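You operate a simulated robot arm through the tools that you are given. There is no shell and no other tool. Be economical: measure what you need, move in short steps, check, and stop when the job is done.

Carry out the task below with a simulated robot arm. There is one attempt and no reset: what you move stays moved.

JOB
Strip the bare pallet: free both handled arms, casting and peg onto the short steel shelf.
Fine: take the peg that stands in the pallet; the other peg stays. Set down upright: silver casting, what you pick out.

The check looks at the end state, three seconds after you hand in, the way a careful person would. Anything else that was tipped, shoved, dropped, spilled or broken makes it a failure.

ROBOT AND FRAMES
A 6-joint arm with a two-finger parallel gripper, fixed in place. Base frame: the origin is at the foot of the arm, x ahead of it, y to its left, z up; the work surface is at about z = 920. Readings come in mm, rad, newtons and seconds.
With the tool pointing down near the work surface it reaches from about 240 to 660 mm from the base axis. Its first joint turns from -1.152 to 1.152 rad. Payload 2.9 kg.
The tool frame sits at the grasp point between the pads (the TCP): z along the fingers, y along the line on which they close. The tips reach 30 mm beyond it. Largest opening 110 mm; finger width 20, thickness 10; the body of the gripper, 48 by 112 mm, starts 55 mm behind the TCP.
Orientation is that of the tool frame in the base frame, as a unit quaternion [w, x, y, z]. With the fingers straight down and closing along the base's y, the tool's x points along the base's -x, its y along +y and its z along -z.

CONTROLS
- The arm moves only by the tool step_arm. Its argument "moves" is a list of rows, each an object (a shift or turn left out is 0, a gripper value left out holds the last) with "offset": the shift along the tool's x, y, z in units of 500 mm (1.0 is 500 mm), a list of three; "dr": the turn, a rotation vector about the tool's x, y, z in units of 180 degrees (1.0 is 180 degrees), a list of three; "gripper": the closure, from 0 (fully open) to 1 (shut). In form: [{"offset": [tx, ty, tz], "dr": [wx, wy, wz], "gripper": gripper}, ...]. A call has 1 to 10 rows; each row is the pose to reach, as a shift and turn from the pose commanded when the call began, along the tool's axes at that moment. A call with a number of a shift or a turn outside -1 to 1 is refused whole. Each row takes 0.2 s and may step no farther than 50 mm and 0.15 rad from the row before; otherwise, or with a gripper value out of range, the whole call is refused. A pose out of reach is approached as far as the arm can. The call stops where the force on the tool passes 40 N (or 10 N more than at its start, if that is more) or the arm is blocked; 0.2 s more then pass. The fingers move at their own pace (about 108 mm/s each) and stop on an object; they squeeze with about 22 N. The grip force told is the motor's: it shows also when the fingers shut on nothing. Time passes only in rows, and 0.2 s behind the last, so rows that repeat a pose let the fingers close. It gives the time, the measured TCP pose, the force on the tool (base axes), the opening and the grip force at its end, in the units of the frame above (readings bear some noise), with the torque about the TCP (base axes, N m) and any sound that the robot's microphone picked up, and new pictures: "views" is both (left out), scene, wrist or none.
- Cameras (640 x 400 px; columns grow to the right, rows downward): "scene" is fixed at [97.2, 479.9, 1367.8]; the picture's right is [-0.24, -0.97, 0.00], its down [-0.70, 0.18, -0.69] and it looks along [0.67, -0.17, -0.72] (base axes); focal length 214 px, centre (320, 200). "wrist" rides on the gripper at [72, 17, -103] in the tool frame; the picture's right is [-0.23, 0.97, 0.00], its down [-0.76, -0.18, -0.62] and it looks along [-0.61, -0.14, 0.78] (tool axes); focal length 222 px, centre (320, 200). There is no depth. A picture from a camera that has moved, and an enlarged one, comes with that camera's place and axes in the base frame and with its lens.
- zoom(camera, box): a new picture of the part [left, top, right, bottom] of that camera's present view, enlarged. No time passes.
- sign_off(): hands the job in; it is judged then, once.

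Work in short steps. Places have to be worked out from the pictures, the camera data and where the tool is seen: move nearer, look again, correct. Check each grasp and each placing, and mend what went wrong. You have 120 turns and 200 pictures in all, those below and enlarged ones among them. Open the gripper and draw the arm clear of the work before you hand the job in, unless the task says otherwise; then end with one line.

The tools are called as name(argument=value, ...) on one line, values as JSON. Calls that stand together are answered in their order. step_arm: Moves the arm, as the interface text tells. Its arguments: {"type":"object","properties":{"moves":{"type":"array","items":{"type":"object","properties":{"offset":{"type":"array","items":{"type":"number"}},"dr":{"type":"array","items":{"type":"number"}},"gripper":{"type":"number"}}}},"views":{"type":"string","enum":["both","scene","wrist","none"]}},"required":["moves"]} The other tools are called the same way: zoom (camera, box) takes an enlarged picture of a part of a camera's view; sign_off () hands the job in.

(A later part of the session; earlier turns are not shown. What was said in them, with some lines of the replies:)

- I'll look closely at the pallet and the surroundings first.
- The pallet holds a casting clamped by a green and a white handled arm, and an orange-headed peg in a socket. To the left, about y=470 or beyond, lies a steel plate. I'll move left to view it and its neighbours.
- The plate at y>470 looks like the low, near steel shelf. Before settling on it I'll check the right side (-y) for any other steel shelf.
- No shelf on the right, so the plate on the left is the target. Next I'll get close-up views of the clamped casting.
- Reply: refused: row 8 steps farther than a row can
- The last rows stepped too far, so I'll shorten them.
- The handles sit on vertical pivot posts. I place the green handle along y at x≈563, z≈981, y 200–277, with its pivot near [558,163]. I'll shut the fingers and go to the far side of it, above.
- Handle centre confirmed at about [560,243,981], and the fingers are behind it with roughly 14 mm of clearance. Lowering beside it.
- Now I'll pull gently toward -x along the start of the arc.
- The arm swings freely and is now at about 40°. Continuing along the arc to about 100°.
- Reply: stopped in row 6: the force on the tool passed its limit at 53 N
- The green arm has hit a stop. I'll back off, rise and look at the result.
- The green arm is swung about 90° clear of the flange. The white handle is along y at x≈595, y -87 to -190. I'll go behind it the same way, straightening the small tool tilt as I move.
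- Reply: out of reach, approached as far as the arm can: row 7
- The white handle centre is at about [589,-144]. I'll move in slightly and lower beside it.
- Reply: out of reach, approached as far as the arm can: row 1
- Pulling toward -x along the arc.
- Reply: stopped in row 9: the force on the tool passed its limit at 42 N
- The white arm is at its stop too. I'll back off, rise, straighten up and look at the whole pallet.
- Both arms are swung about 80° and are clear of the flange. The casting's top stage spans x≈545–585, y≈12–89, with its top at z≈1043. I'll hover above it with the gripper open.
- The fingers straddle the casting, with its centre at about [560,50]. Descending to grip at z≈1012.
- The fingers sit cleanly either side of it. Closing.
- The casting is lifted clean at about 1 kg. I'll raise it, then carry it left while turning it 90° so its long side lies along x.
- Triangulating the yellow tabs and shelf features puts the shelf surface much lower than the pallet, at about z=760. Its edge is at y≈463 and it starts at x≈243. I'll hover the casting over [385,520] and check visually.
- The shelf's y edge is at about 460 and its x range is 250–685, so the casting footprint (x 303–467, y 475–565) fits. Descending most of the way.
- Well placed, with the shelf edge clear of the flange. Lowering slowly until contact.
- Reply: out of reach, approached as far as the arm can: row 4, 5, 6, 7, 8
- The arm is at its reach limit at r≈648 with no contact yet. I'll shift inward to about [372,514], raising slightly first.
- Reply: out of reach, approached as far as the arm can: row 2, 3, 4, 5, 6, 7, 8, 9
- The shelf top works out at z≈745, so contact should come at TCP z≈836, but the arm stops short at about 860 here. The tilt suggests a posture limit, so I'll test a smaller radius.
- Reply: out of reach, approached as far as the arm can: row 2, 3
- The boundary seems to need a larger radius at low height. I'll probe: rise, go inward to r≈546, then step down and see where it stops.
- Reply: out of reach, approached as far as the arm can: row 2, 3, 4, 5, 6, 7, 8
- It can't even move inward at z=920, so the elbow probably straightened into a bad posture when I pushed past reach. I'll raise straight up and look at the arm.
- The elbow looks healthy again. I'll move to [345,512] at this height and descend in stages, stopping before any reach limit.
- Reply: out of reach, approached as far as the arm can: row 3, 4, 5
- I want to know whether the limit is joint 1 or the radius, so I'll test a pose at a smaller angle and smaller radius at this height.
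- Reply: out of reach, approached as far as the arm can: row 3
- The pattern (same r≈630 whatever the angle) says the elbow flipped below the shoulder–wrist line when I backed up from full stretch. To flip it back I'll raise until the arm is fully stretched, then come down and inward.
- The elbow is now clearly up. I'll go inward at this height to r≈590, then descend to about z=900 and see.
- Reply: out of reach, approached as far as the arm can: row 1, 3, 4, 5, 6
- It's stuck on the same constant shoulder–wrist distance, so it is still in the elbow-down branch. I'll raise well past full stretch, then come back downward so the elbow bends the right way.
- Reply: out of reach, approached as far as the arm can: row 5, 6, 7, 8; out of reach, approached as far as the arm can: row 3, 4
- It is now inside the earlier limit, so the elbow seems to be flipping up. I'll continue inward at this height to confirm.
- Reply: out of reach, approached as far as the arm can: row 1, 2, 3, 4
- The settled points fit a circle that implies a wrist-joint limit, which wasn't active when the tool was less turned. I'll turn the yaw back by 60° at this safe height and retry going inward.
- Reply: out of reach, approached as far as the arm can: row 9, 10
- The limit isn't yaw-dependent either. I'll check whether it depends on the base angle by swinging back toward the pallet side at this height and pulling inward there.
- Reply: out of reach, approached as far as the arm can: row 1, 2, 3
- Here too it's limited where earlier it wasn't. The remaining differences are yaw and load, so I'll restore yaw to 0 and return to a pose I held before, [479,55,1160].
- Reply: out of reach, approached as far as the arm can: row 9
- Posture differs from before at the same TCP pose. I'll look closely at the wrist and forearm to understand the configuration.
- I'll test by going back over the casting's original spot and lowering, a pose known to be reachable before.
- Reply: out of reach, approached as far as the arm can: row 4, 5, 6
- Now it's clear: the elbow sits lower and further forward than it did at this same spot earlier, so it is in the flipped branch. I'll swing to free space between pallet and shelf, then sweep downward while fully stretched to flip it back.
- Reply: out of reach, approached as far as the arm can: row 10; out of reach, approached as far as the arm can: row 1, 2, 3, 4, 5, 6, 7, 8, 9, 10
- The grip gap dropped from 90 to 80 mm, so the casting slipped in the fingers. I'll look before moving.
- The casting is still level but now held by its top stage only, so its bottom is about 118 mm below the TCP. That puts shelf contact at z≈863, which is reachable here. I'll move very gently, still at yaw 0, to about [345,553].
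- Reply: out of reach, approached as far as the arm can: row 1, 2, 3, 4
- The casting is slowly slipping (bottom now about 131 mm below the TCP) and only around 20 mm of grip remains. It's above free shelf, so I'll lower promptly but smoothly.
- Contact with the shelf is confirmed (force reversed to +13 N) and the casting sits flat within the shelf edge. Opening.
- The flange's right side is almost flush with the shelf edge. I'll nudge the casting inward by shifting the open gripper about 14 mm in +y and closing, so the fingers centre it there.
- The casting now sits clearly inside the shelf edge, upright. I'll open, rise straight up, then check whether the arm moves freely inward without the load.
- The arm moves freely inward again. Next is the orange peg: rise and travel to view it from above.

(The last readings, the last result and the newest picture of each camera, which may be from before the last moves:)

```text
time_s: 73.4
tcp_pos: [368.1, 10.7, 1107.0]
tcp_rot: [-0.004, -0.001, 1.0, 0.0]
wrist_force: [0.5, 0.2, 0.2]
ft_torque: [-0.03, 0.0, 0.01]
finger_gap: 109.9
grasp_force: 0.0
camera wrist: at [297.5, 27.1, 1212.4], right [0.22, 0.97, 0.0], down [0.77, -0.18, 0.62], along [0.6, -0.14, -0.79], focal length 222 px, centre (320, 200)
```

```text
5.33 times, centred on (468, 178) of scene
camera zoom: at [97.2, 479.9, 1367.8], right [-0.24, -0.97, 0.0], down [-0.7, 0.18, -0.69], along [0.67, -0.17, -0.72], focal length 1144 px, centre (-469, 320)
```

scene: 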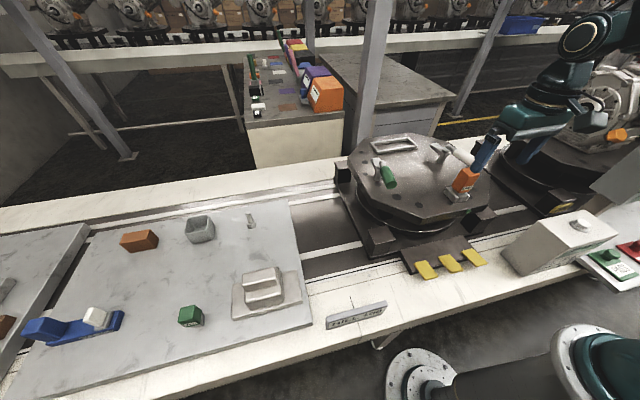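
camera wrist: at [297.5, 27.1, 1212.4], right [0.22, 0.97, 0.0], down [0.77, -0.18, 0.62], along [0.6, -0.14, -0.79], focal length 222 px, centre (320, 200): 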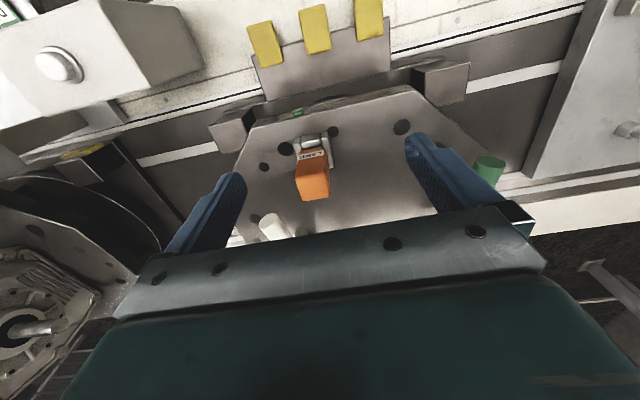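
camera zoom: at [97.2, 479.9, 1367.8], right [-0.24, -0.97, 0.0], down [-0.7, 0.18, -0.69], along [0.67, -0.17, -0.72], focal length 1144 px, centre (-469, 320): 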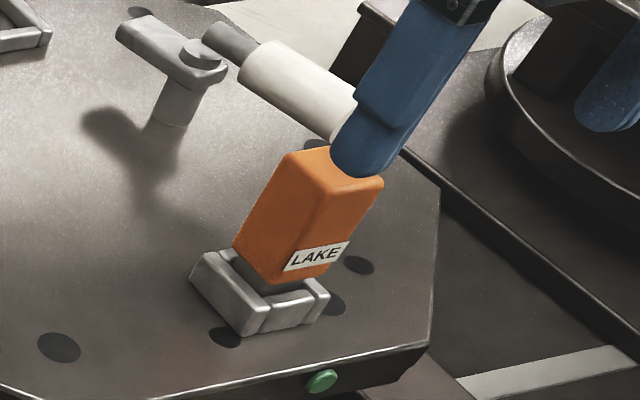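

The orange peg's top is at about z=1011, centred near [432,-10], roughly 30 mm wide in y. I'll hover right above it and check alignment.

step_arm(moves=[{"offset": [-0.05, -0.02, 0.02]}, {"offset": [-0.1, -0.04, 0.05]}, {"offset": [-0.128, -0.042, 0.1]}], views="both")

zoom(camera="wrist", box=[200, 40, 440, 190])

zoom(camera="scene", box=[430, 110, 526, 215])

```text
time_s: 74.2
tcp_pos: [434.7, -8.5, 1055.5]
tcp_rot: [-0.002, -0.001, 1.0, 0.001]
wrist_force: [1.2, 0.3, -0.3]
ft_torque: [-0.02, 0.0, -0.01]
finger_gap: 110.1
grasp_force: 0.0
camera wrist: at [361.7, 6.7, 1161.3], right [0.23, 0.97, 0.0], down [0.76, -0.18, 0.62], along [0.6, -0.14, -0.79], focal length 222 px, centre (320, 200)
```

scene: 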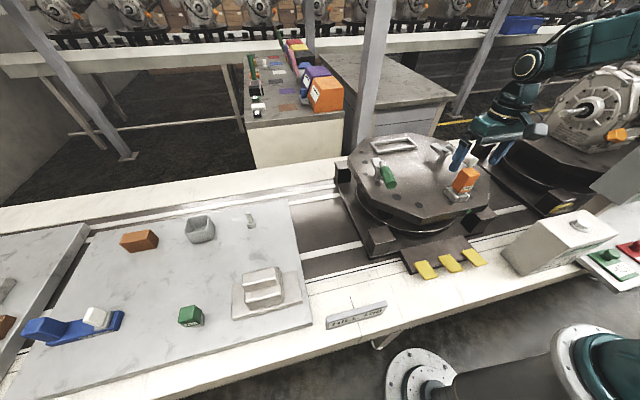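
wrist: 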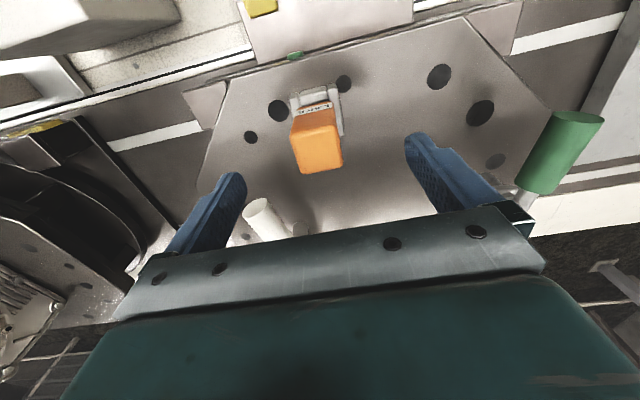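

```text
2.67 times, centred on (320, 115) of wrist
camera zoom: at [361.7, 6.7, 1161.3], right [0.23, 0.97, 0.0], down [0.76, -0.18, 0.62], along [0.6, -0.14, -0.79], focal length 592 px, centre (320, 427)
```

zoom: 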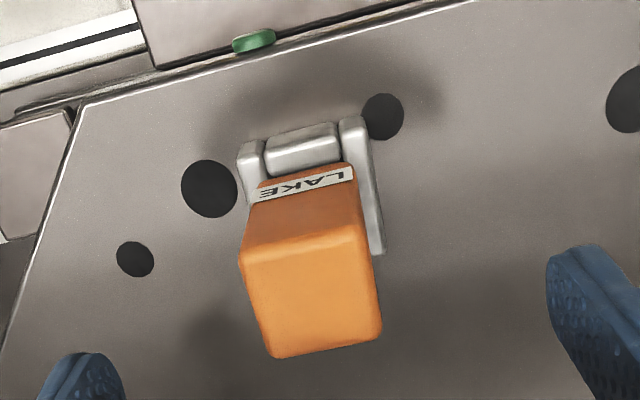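

```text
3.81 times, centred on (478, 162) of scene
camera zoom: at [97.2, 479.9, 1367.8], right [-0.24, -0.97, 0.0], down [-0.7, 0.18, -0.69], along [0.67, -0.17, -0.72], focal length 817 px, centre (-282, 343)
```

zoom: 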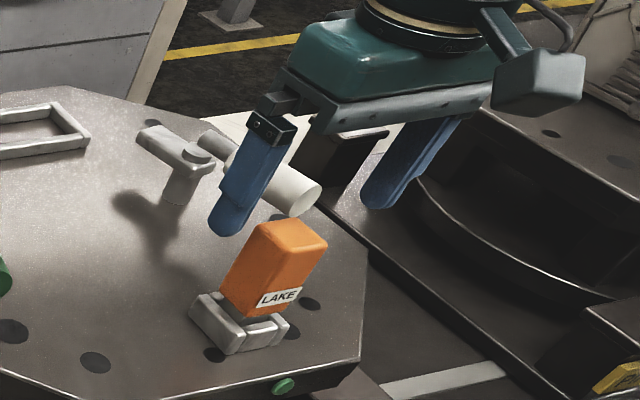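

Alignment is good, with the peg centre at [432.5,-11]. Lowering to z≈1000 and gripping along y.

step_arm(moves=[{"offset": [0.004, -0.005, 0.05]}, {"offset": [0.004, -0.005, 0.11], "gripper": 0.3}, {"offset": [0.004, -0.005, 0.11], "gripper": 0.6}, {"offset": [0.004, -0.005, 0.11], "gripper": 1}, {"offset": [0.004, -0.005, 0.11], "gripper": 1}, {"offset": [0.004, -0.005, 0.11], "gripper": 1}], views="wrist")

```text
time_s: 75.6
tcp_pos: [431.8, -12.3, 1003.3]
tcp_rot: [-0.002, -0.001, 1.0, 0.001]
wrist_force: [1.0, 1.2, 1.1]
ft_torque: [0.1, -0.12, -0.01]
finger_gap: 33.8
grasp_force: 21.7
camera wrist: at [360.2, 3.9, 1108.1], right [0.23, 0.97, 0.0], down [0.76, -0.18, 0.62], along [0.6, -0.14, -0.78], focal length 222 px, centre (320, 200)
```

wrist: 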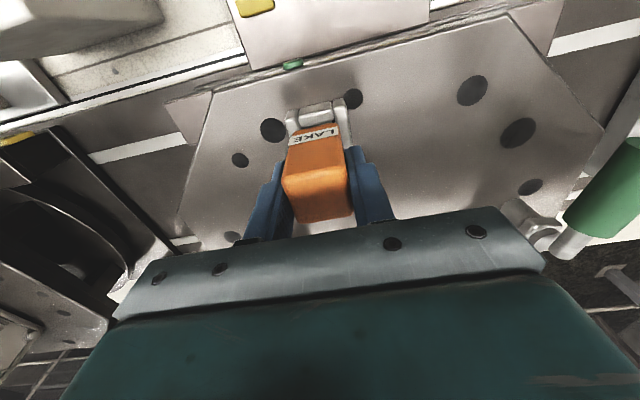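

Gripped at 33.8 mm. Lifting straight up slowly to draw it out of its socket.

step_arm(moves=[{"offset": [0, 0, -0.01]}, {"offset": [0, 0, -0.025]}, {"offset": [0, 0, -0.05]}, {"offset": [0, 0, -0.08]}, {"offset": [0, 0, -0.12]}, {"offset": [0, 0, -0.16]}], views="both")

zoom(camera="scene", box=[430, 90, 526, 215])

```text
time_s: 77.0
tcp_pos: [429.2, -12.8, 1081.2]
tcp_rot: [-0.002, -0.001, 1.0, 0.001]
wrist_force: [0.3, -0.3, -1.6]
ft_torque: [0.02, 0.0, -0.01]
finger_gap: 33.6
grasp_force: 21.8
camera wrist: at [358.4, 3.0, 1187.2], right [0.23, 0.97, 0.0], down [0.76, -0.18, 0.62], along [0.6, -0.14, -0.79], focal length 222 px, centre (320, 200)
```

scene: 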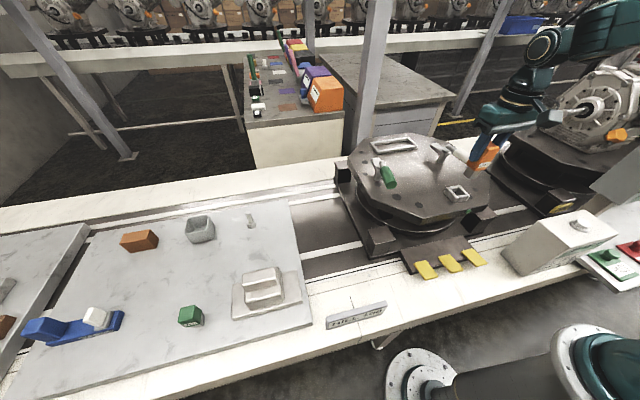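
wrist: 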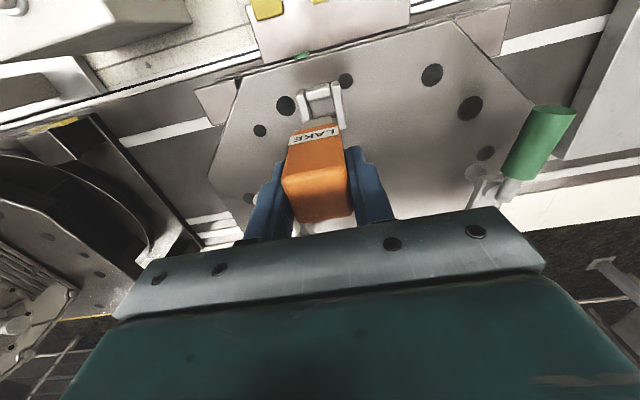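

```text
3.20 times, centred on (478, 152) of scene
camera zoom: at [97.2, 479.9, 1367.8], right [-0.24, -0.97, 0.0], down [-0.7, 0.18, -0.69], along [0.67, -0.17, -0.72], focal length 686 px, centre (-186, 352)
```

zoom: 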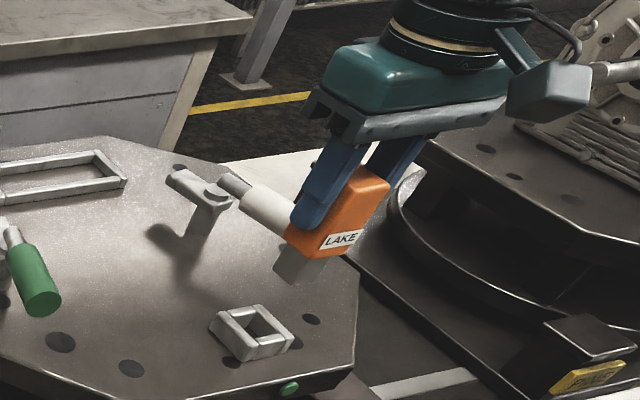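

The peg is free (square stem below the orange head), and the arm isn't restricted now. I'll carry it left at moderate radius, staying away from full stretch.

step_arm(moves=[{"offset": [0.01, 0.05, -0.02]}, {"offset": [0.03, 0.14, -0.02]}, {"offset": [0.05, 0.23, -0.02]}, {"offset": [0.07, 0.32, -0.02]}, {"offset": [0.09, 0.41, -0.02]}, {"offset": [0.11, 0.5, -0.02]}, {"offset": [0.13, 0.59, -0.02]}, {"offset": [0.15, 0.68, -0.02]}, {"offset": [0.16, 0.77, -0.02]}, {"offset": [0.165, 0.85, -0.02]}], views="none")

```text
time_s: 79.2
tcp_pos: [343.3, 412.7, 1093.1]
tcp_rot: [-0.002, -0.001, 1.0, 0.001]
wrist_force: [1.0, -0.3, -1.4]
ft_torque: [0.02, 0.0, 0.02]
finger_gap: 33.5
grasp_force: 21.8
```

step_arm(moves=[{"offset": [0, 0, 0.08]}, {"offset": [0, 0, 0.17]}, {"offset": [-0.03, 0.01, 0.25]}, {"offset": [-0.09, 0.02, 0.31]}, {"offset": [-0.14, 0.03, 0.36]}, {"offset": [-0.164, 0.034, 0.386]}], views="both")

```text
time_s: 80.6
tcp_pos: [427.1, 428.5, 898.6]
tcp_rot: [-0.002, -0.001, 1.0, 0.001]
wrist_force: [-0.8, -0.3, -0.6]
ft_torque: [-0.01, 0.02, 0.01]
finger_gap: 33.8
grasp_force: 22.3
camera wrist: at [356.4, 444.3, 1005.2], right [0.23, 0.97, 0.0], down [0.76, -0.18, 0.62], along [0.6, -0.14, -0.78], focal length 222 px, centre (320, 200)
```

scene: 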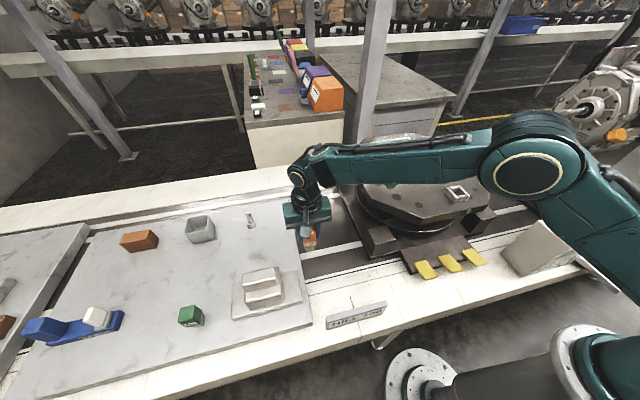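
wrist: 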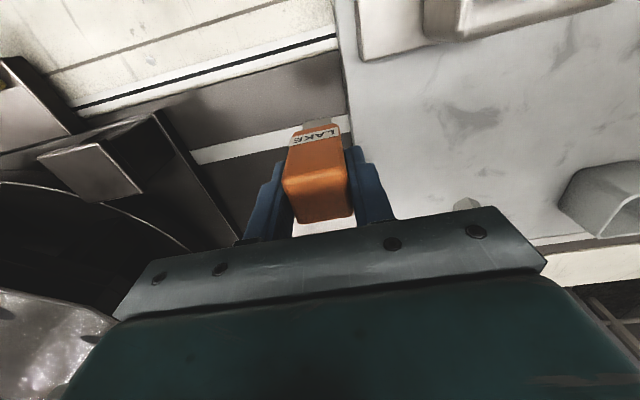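

Good posture. Moving in over the shelf to about [422,495].

step_arm(moves=[{"offset": [0.003, 0.03, 0.01]}, {"offset": [0.006, 0.07, 0.02]}, {"offset": [0.01, 0.11, 0.04]}, {"offset": [0.01, 0.134, 0.06]}], views="both")

zoom(camera="scene", box=[220, 170, 340, 330])

```text
time_s: 81.6
tcp_pos: [421.8, 496.3, 869.0]
tcp_rot: [-0.002, -0.001, 1.0, 0.001]
wrist_force: [0.2, 0.5, -2.0]
ft_torque: [0.02, 0.0, -0.03]
finger_gap: 34.0
grasp_force: 22.1
camera wrist: at [350.6, 512.1, 975.0], right [0.23, 0.97, 0.0], down [0.77, -0.18, 0.62], along [0.6, -0.14, -0.79], focal length 222 px, centre (320, 200)
```

scene: 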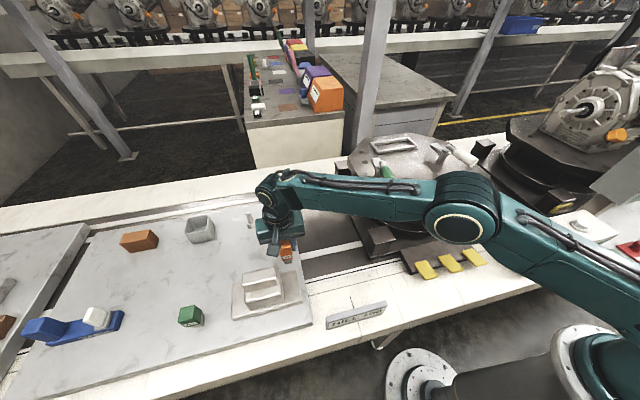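
wrist: 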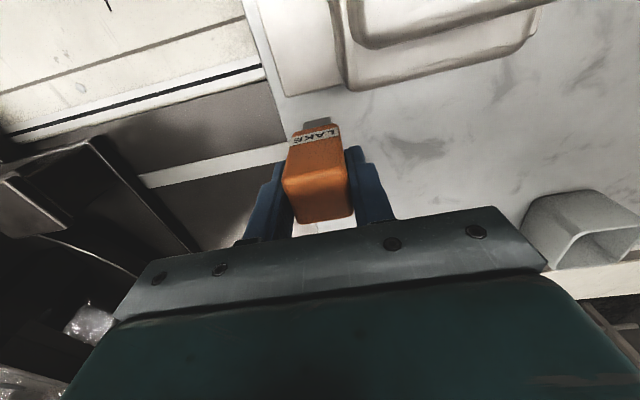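

```text
2.50 times, centred on (280, 250) of scene
camera zoom: at [97.2, 479.9, 1367.8], right [-0.24, -0.97, 0.0], down [-0.7, 0.18, -0.69], along [0.67, -0.17, -0.72], focal length 536 px, centre (420, 75)
```

zoom: 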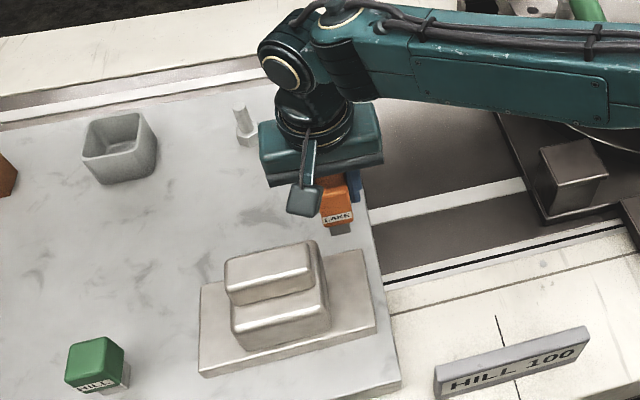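

Over a free spot about 30 mm inside the edge, clear of the casting. Lowering gently.

step_arm(moves=[{"offset": [0, 0, 0.012]}, {"offset": [0, 0, 0.026]}, {"offset": [0, 0, 0.04]}, {"offset": [0, 0, 0.052]}, {"offset": [0, 0, 0.06]}], views="scene")

zoom(camera="scene", box=[250, 210, 320, 280])

```text
time_s: 82.8
tcp_pos: [424.0, 496.1, 843.9]
tcp_rot: [-0.001, 0.0, 1.0, 0.001]
wrist_force: [-3.0, -4.7, 15.8]
ft_torque: [-0.37, 0.31, -0.01]
finger_gap: 33.9
grasp_force: 21.7
```

scene: 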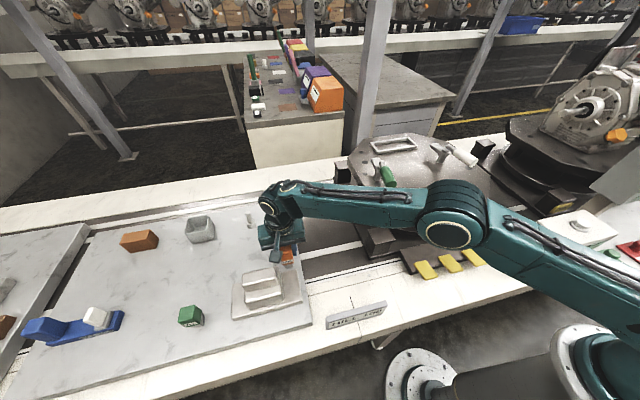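

```text
5.71 times, centred on (285, 245) of scene
camera zoom: at [96.9, 479.5, 1367.9], right [-0.24, -0.97, 0.0], down [-0.7, 0.18, -0.69], along [0.67, -0.17, -0.72], focal length 1226 px, centre (520, -57)
```

zoom: 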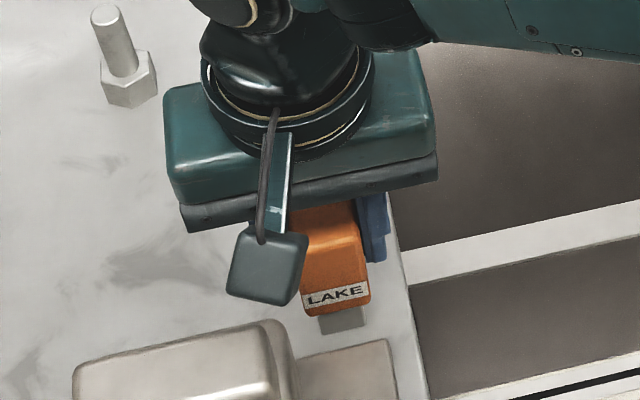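

Contact (+16 N) at z≈844. I'll ease up a few mm to relax the pressure, then check.

step_arm(moves=[{"offset": [0, 0, -0.004]}, {"offset": [0, 0, -0.007]}], views="none")

```text
time_s: 83.4
tcp_pos: [422.0, 497.5, 842.3]
tcp_rot: [-0.003, 0.0, 1.0, 0.001]
wrist_force: [2.1, 1.5, 4.1]
ft_torque: [0.14, -0.21, 0.01]
finger_gap: 33.7
grasp_force: 21.9
```

Resting lightly. Opening the fingers gradually.

step_arm(moves=[{"gripper": 0.68}, {"gripper": 0.64}, {"gripper": 0.58}, {"gripper": 0.5}, {"gripper": 0.4}], views="both")

zoom(camera="scene", box=[250, 210, 320, 280])

```text
time_s: 84.6
tcp_pos: [422.6, 496.0, 842.8]
tcp_rot: [-0.003, -0.001, 1.0, 0.001]
wrist_force: [0.3, -0.2, -0.1]
ft_torque: [-0.04, -0.01, 0.0]
finger_gap: 66.3
grasp_force: 0.1
camera wrist: at [350.9, 511.9, 948.6], right [0.23, 0.97, 0.0], down [0.76, -0.18, 0.62], along [0.6, -0.14, -0.79], focal length 222 px, centre (320, 200)
```

scene: 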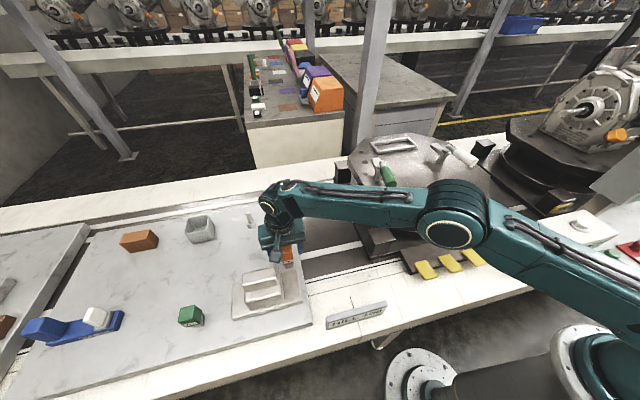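
wrist: 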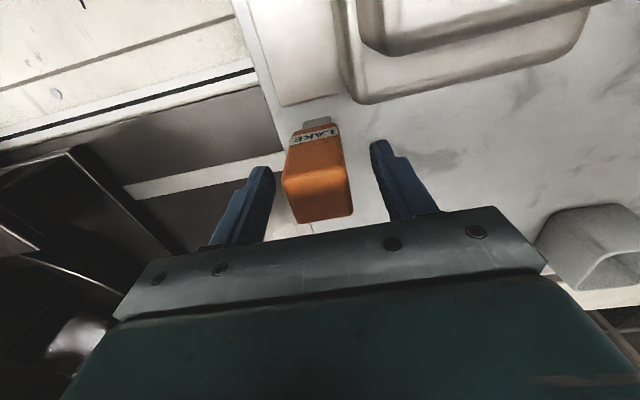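

```text
5.71 times, centred on (285, 245) of scene
camera zoom: at [97.2, 479.9, 1367.8], right [-0.24, -0.97, 0.0], down [-0.7, 0.18, -0.69], along [0.67, -0.17, -0.72], focal length 1226 px, centre (520, -57)
```

zoom: 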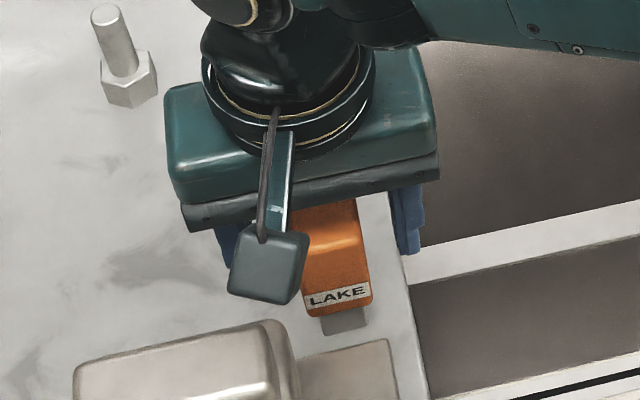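

The peg stands upright on its own. I'll open fully and rise straight up, then withdraw.

step_arm(moves=[{"gripper": 0.2}, {"gripper": 0}, {"offset": [0, 0, -0.04]}, {"offset": [0, 0, -0.1]}, {"offset": [0, 0, -0.18]}, {"offset": [0.01, -0.08, -0.22]}, {"offset": [0.03, -0.16, -0.26]}, {"offset": [0.07, -0.24, -0.3]}, {"offset": [0.11, -0.31, -0.35]}], views="both")

zoom(camera="scene", box=[170, 190, 350, 340])

zoom(camera="scene", box=[330, 110, 510, 280])

```text
time_s: 86.6
tcp_pos: [367.1, 340.4, 1018.0]
tcp_rot: [-0.003, -0.001, 1.0, 0.001]
wrist_force: [-0.3, -0.4, 0.5]
ft_torque: [0.01, 0.02, 0.03]
finger_gap: 110.0
grasp_force: 0.2
camera wrist: at [295.7, 355.3, 1124.5], right [0.23, 0.97, 0.0], down [0.76, -0.18, 0.62], along [0.6, -0.14, -0.79], focal length 222 px, centre (320, 200)
```

scene: 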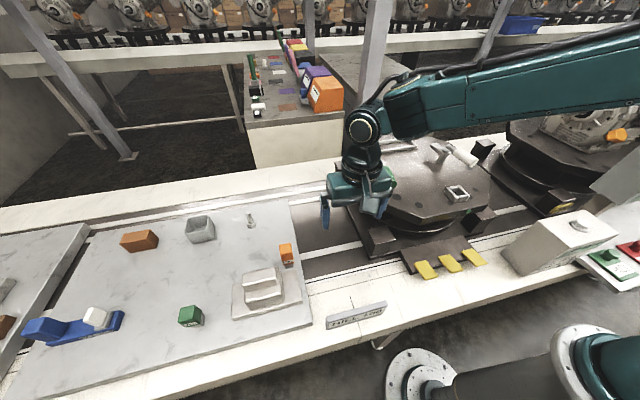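
wrist: 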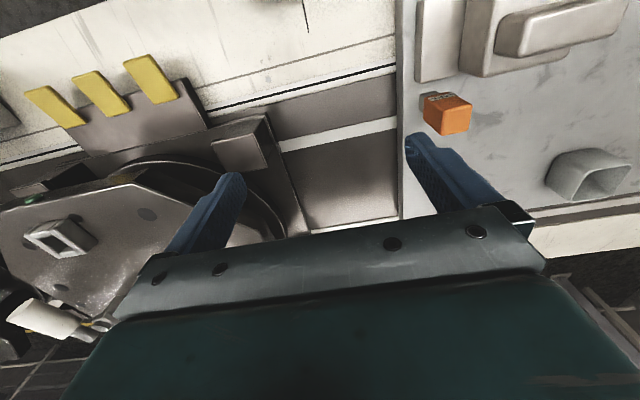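

```text
2.67 times, centred on (260, 265) of scene
camera zoom: at [97.2, 479.9, 1367.8], right [-0.24, -0.97, 0.0], down [-0.7, 0.18, -0.69], along [0.67, -0.17, -0.72], focal length 572 px, centre (480, 27)
```

zoom: 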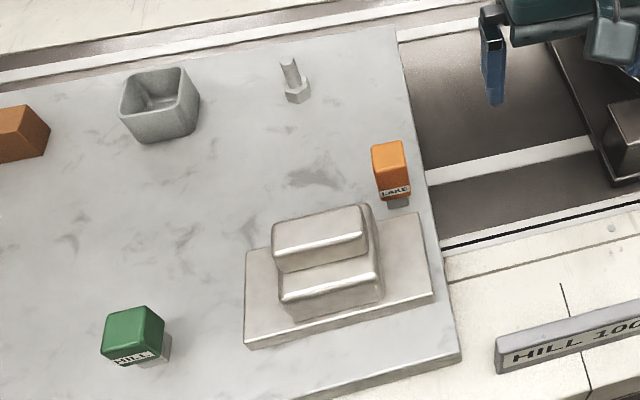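

```text
2.35 times, centred on (420, 195) of scene
camera zoom: at [97.2, 479.9, 1367.8], right [-0.24, -0.97, 0.0], down [-0.7, 0.18, -0.69], along [0.67, -0.17, -0.72], focal length 505 px, centre (85, 212)
```

zoom: 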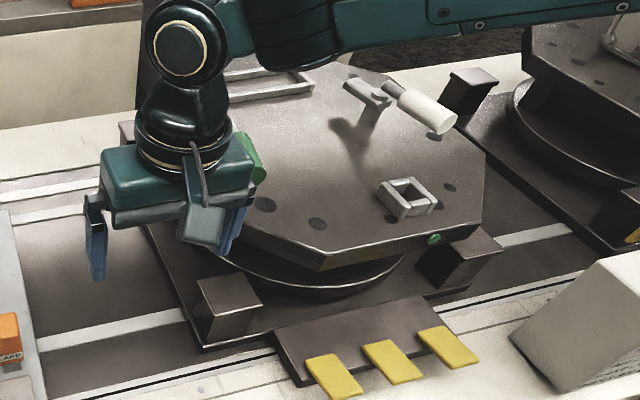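

Casting and peg both stand upright on the shelf, both arms are swung free, and nothing else was disturbed. I'll draw the arm up and back, clear of the work.

step_arm(moves=[{"offset": [0.04, 0, -0.07]}, {"offset": [0.06, -0.05, -0.14]}, {"offset": [0.06, -0.12, -0.2]}, {"offset": [0.06, -0.2, -0.24]}, {"offset": [0.06, -0.28, -0.27]}, {"offset": [0.06, -0.28, -0.27]}], views="scene")

```text
time_s: 88.0
tcp_pos: [339.3, 200.6, 1151.9]
tcp_rot: [-0.003, -0.001, 1.0, 0.001]
wrist_force: [0.4, 0.5, 0.7]
ft_torque: [0.0, 0.02, 0.0]
finger_gap: 109.9
grasp_force: 0.1
```

scene: 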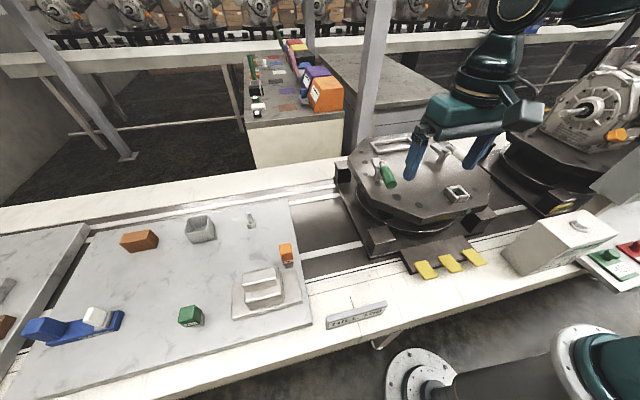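

The arm is clear, the gripper is open and the end state is as asked. Handing in.

sign_off()

```text
The job is handed in.
```

The pallet is stripped: both handled arms are swung free, and the silver casting and the pallet's orange peg stand upright on the steel shelf, with the other peg untouched. I took the low steel plate left of the pallet as the short steel shelf, since it was the only one I could reach.
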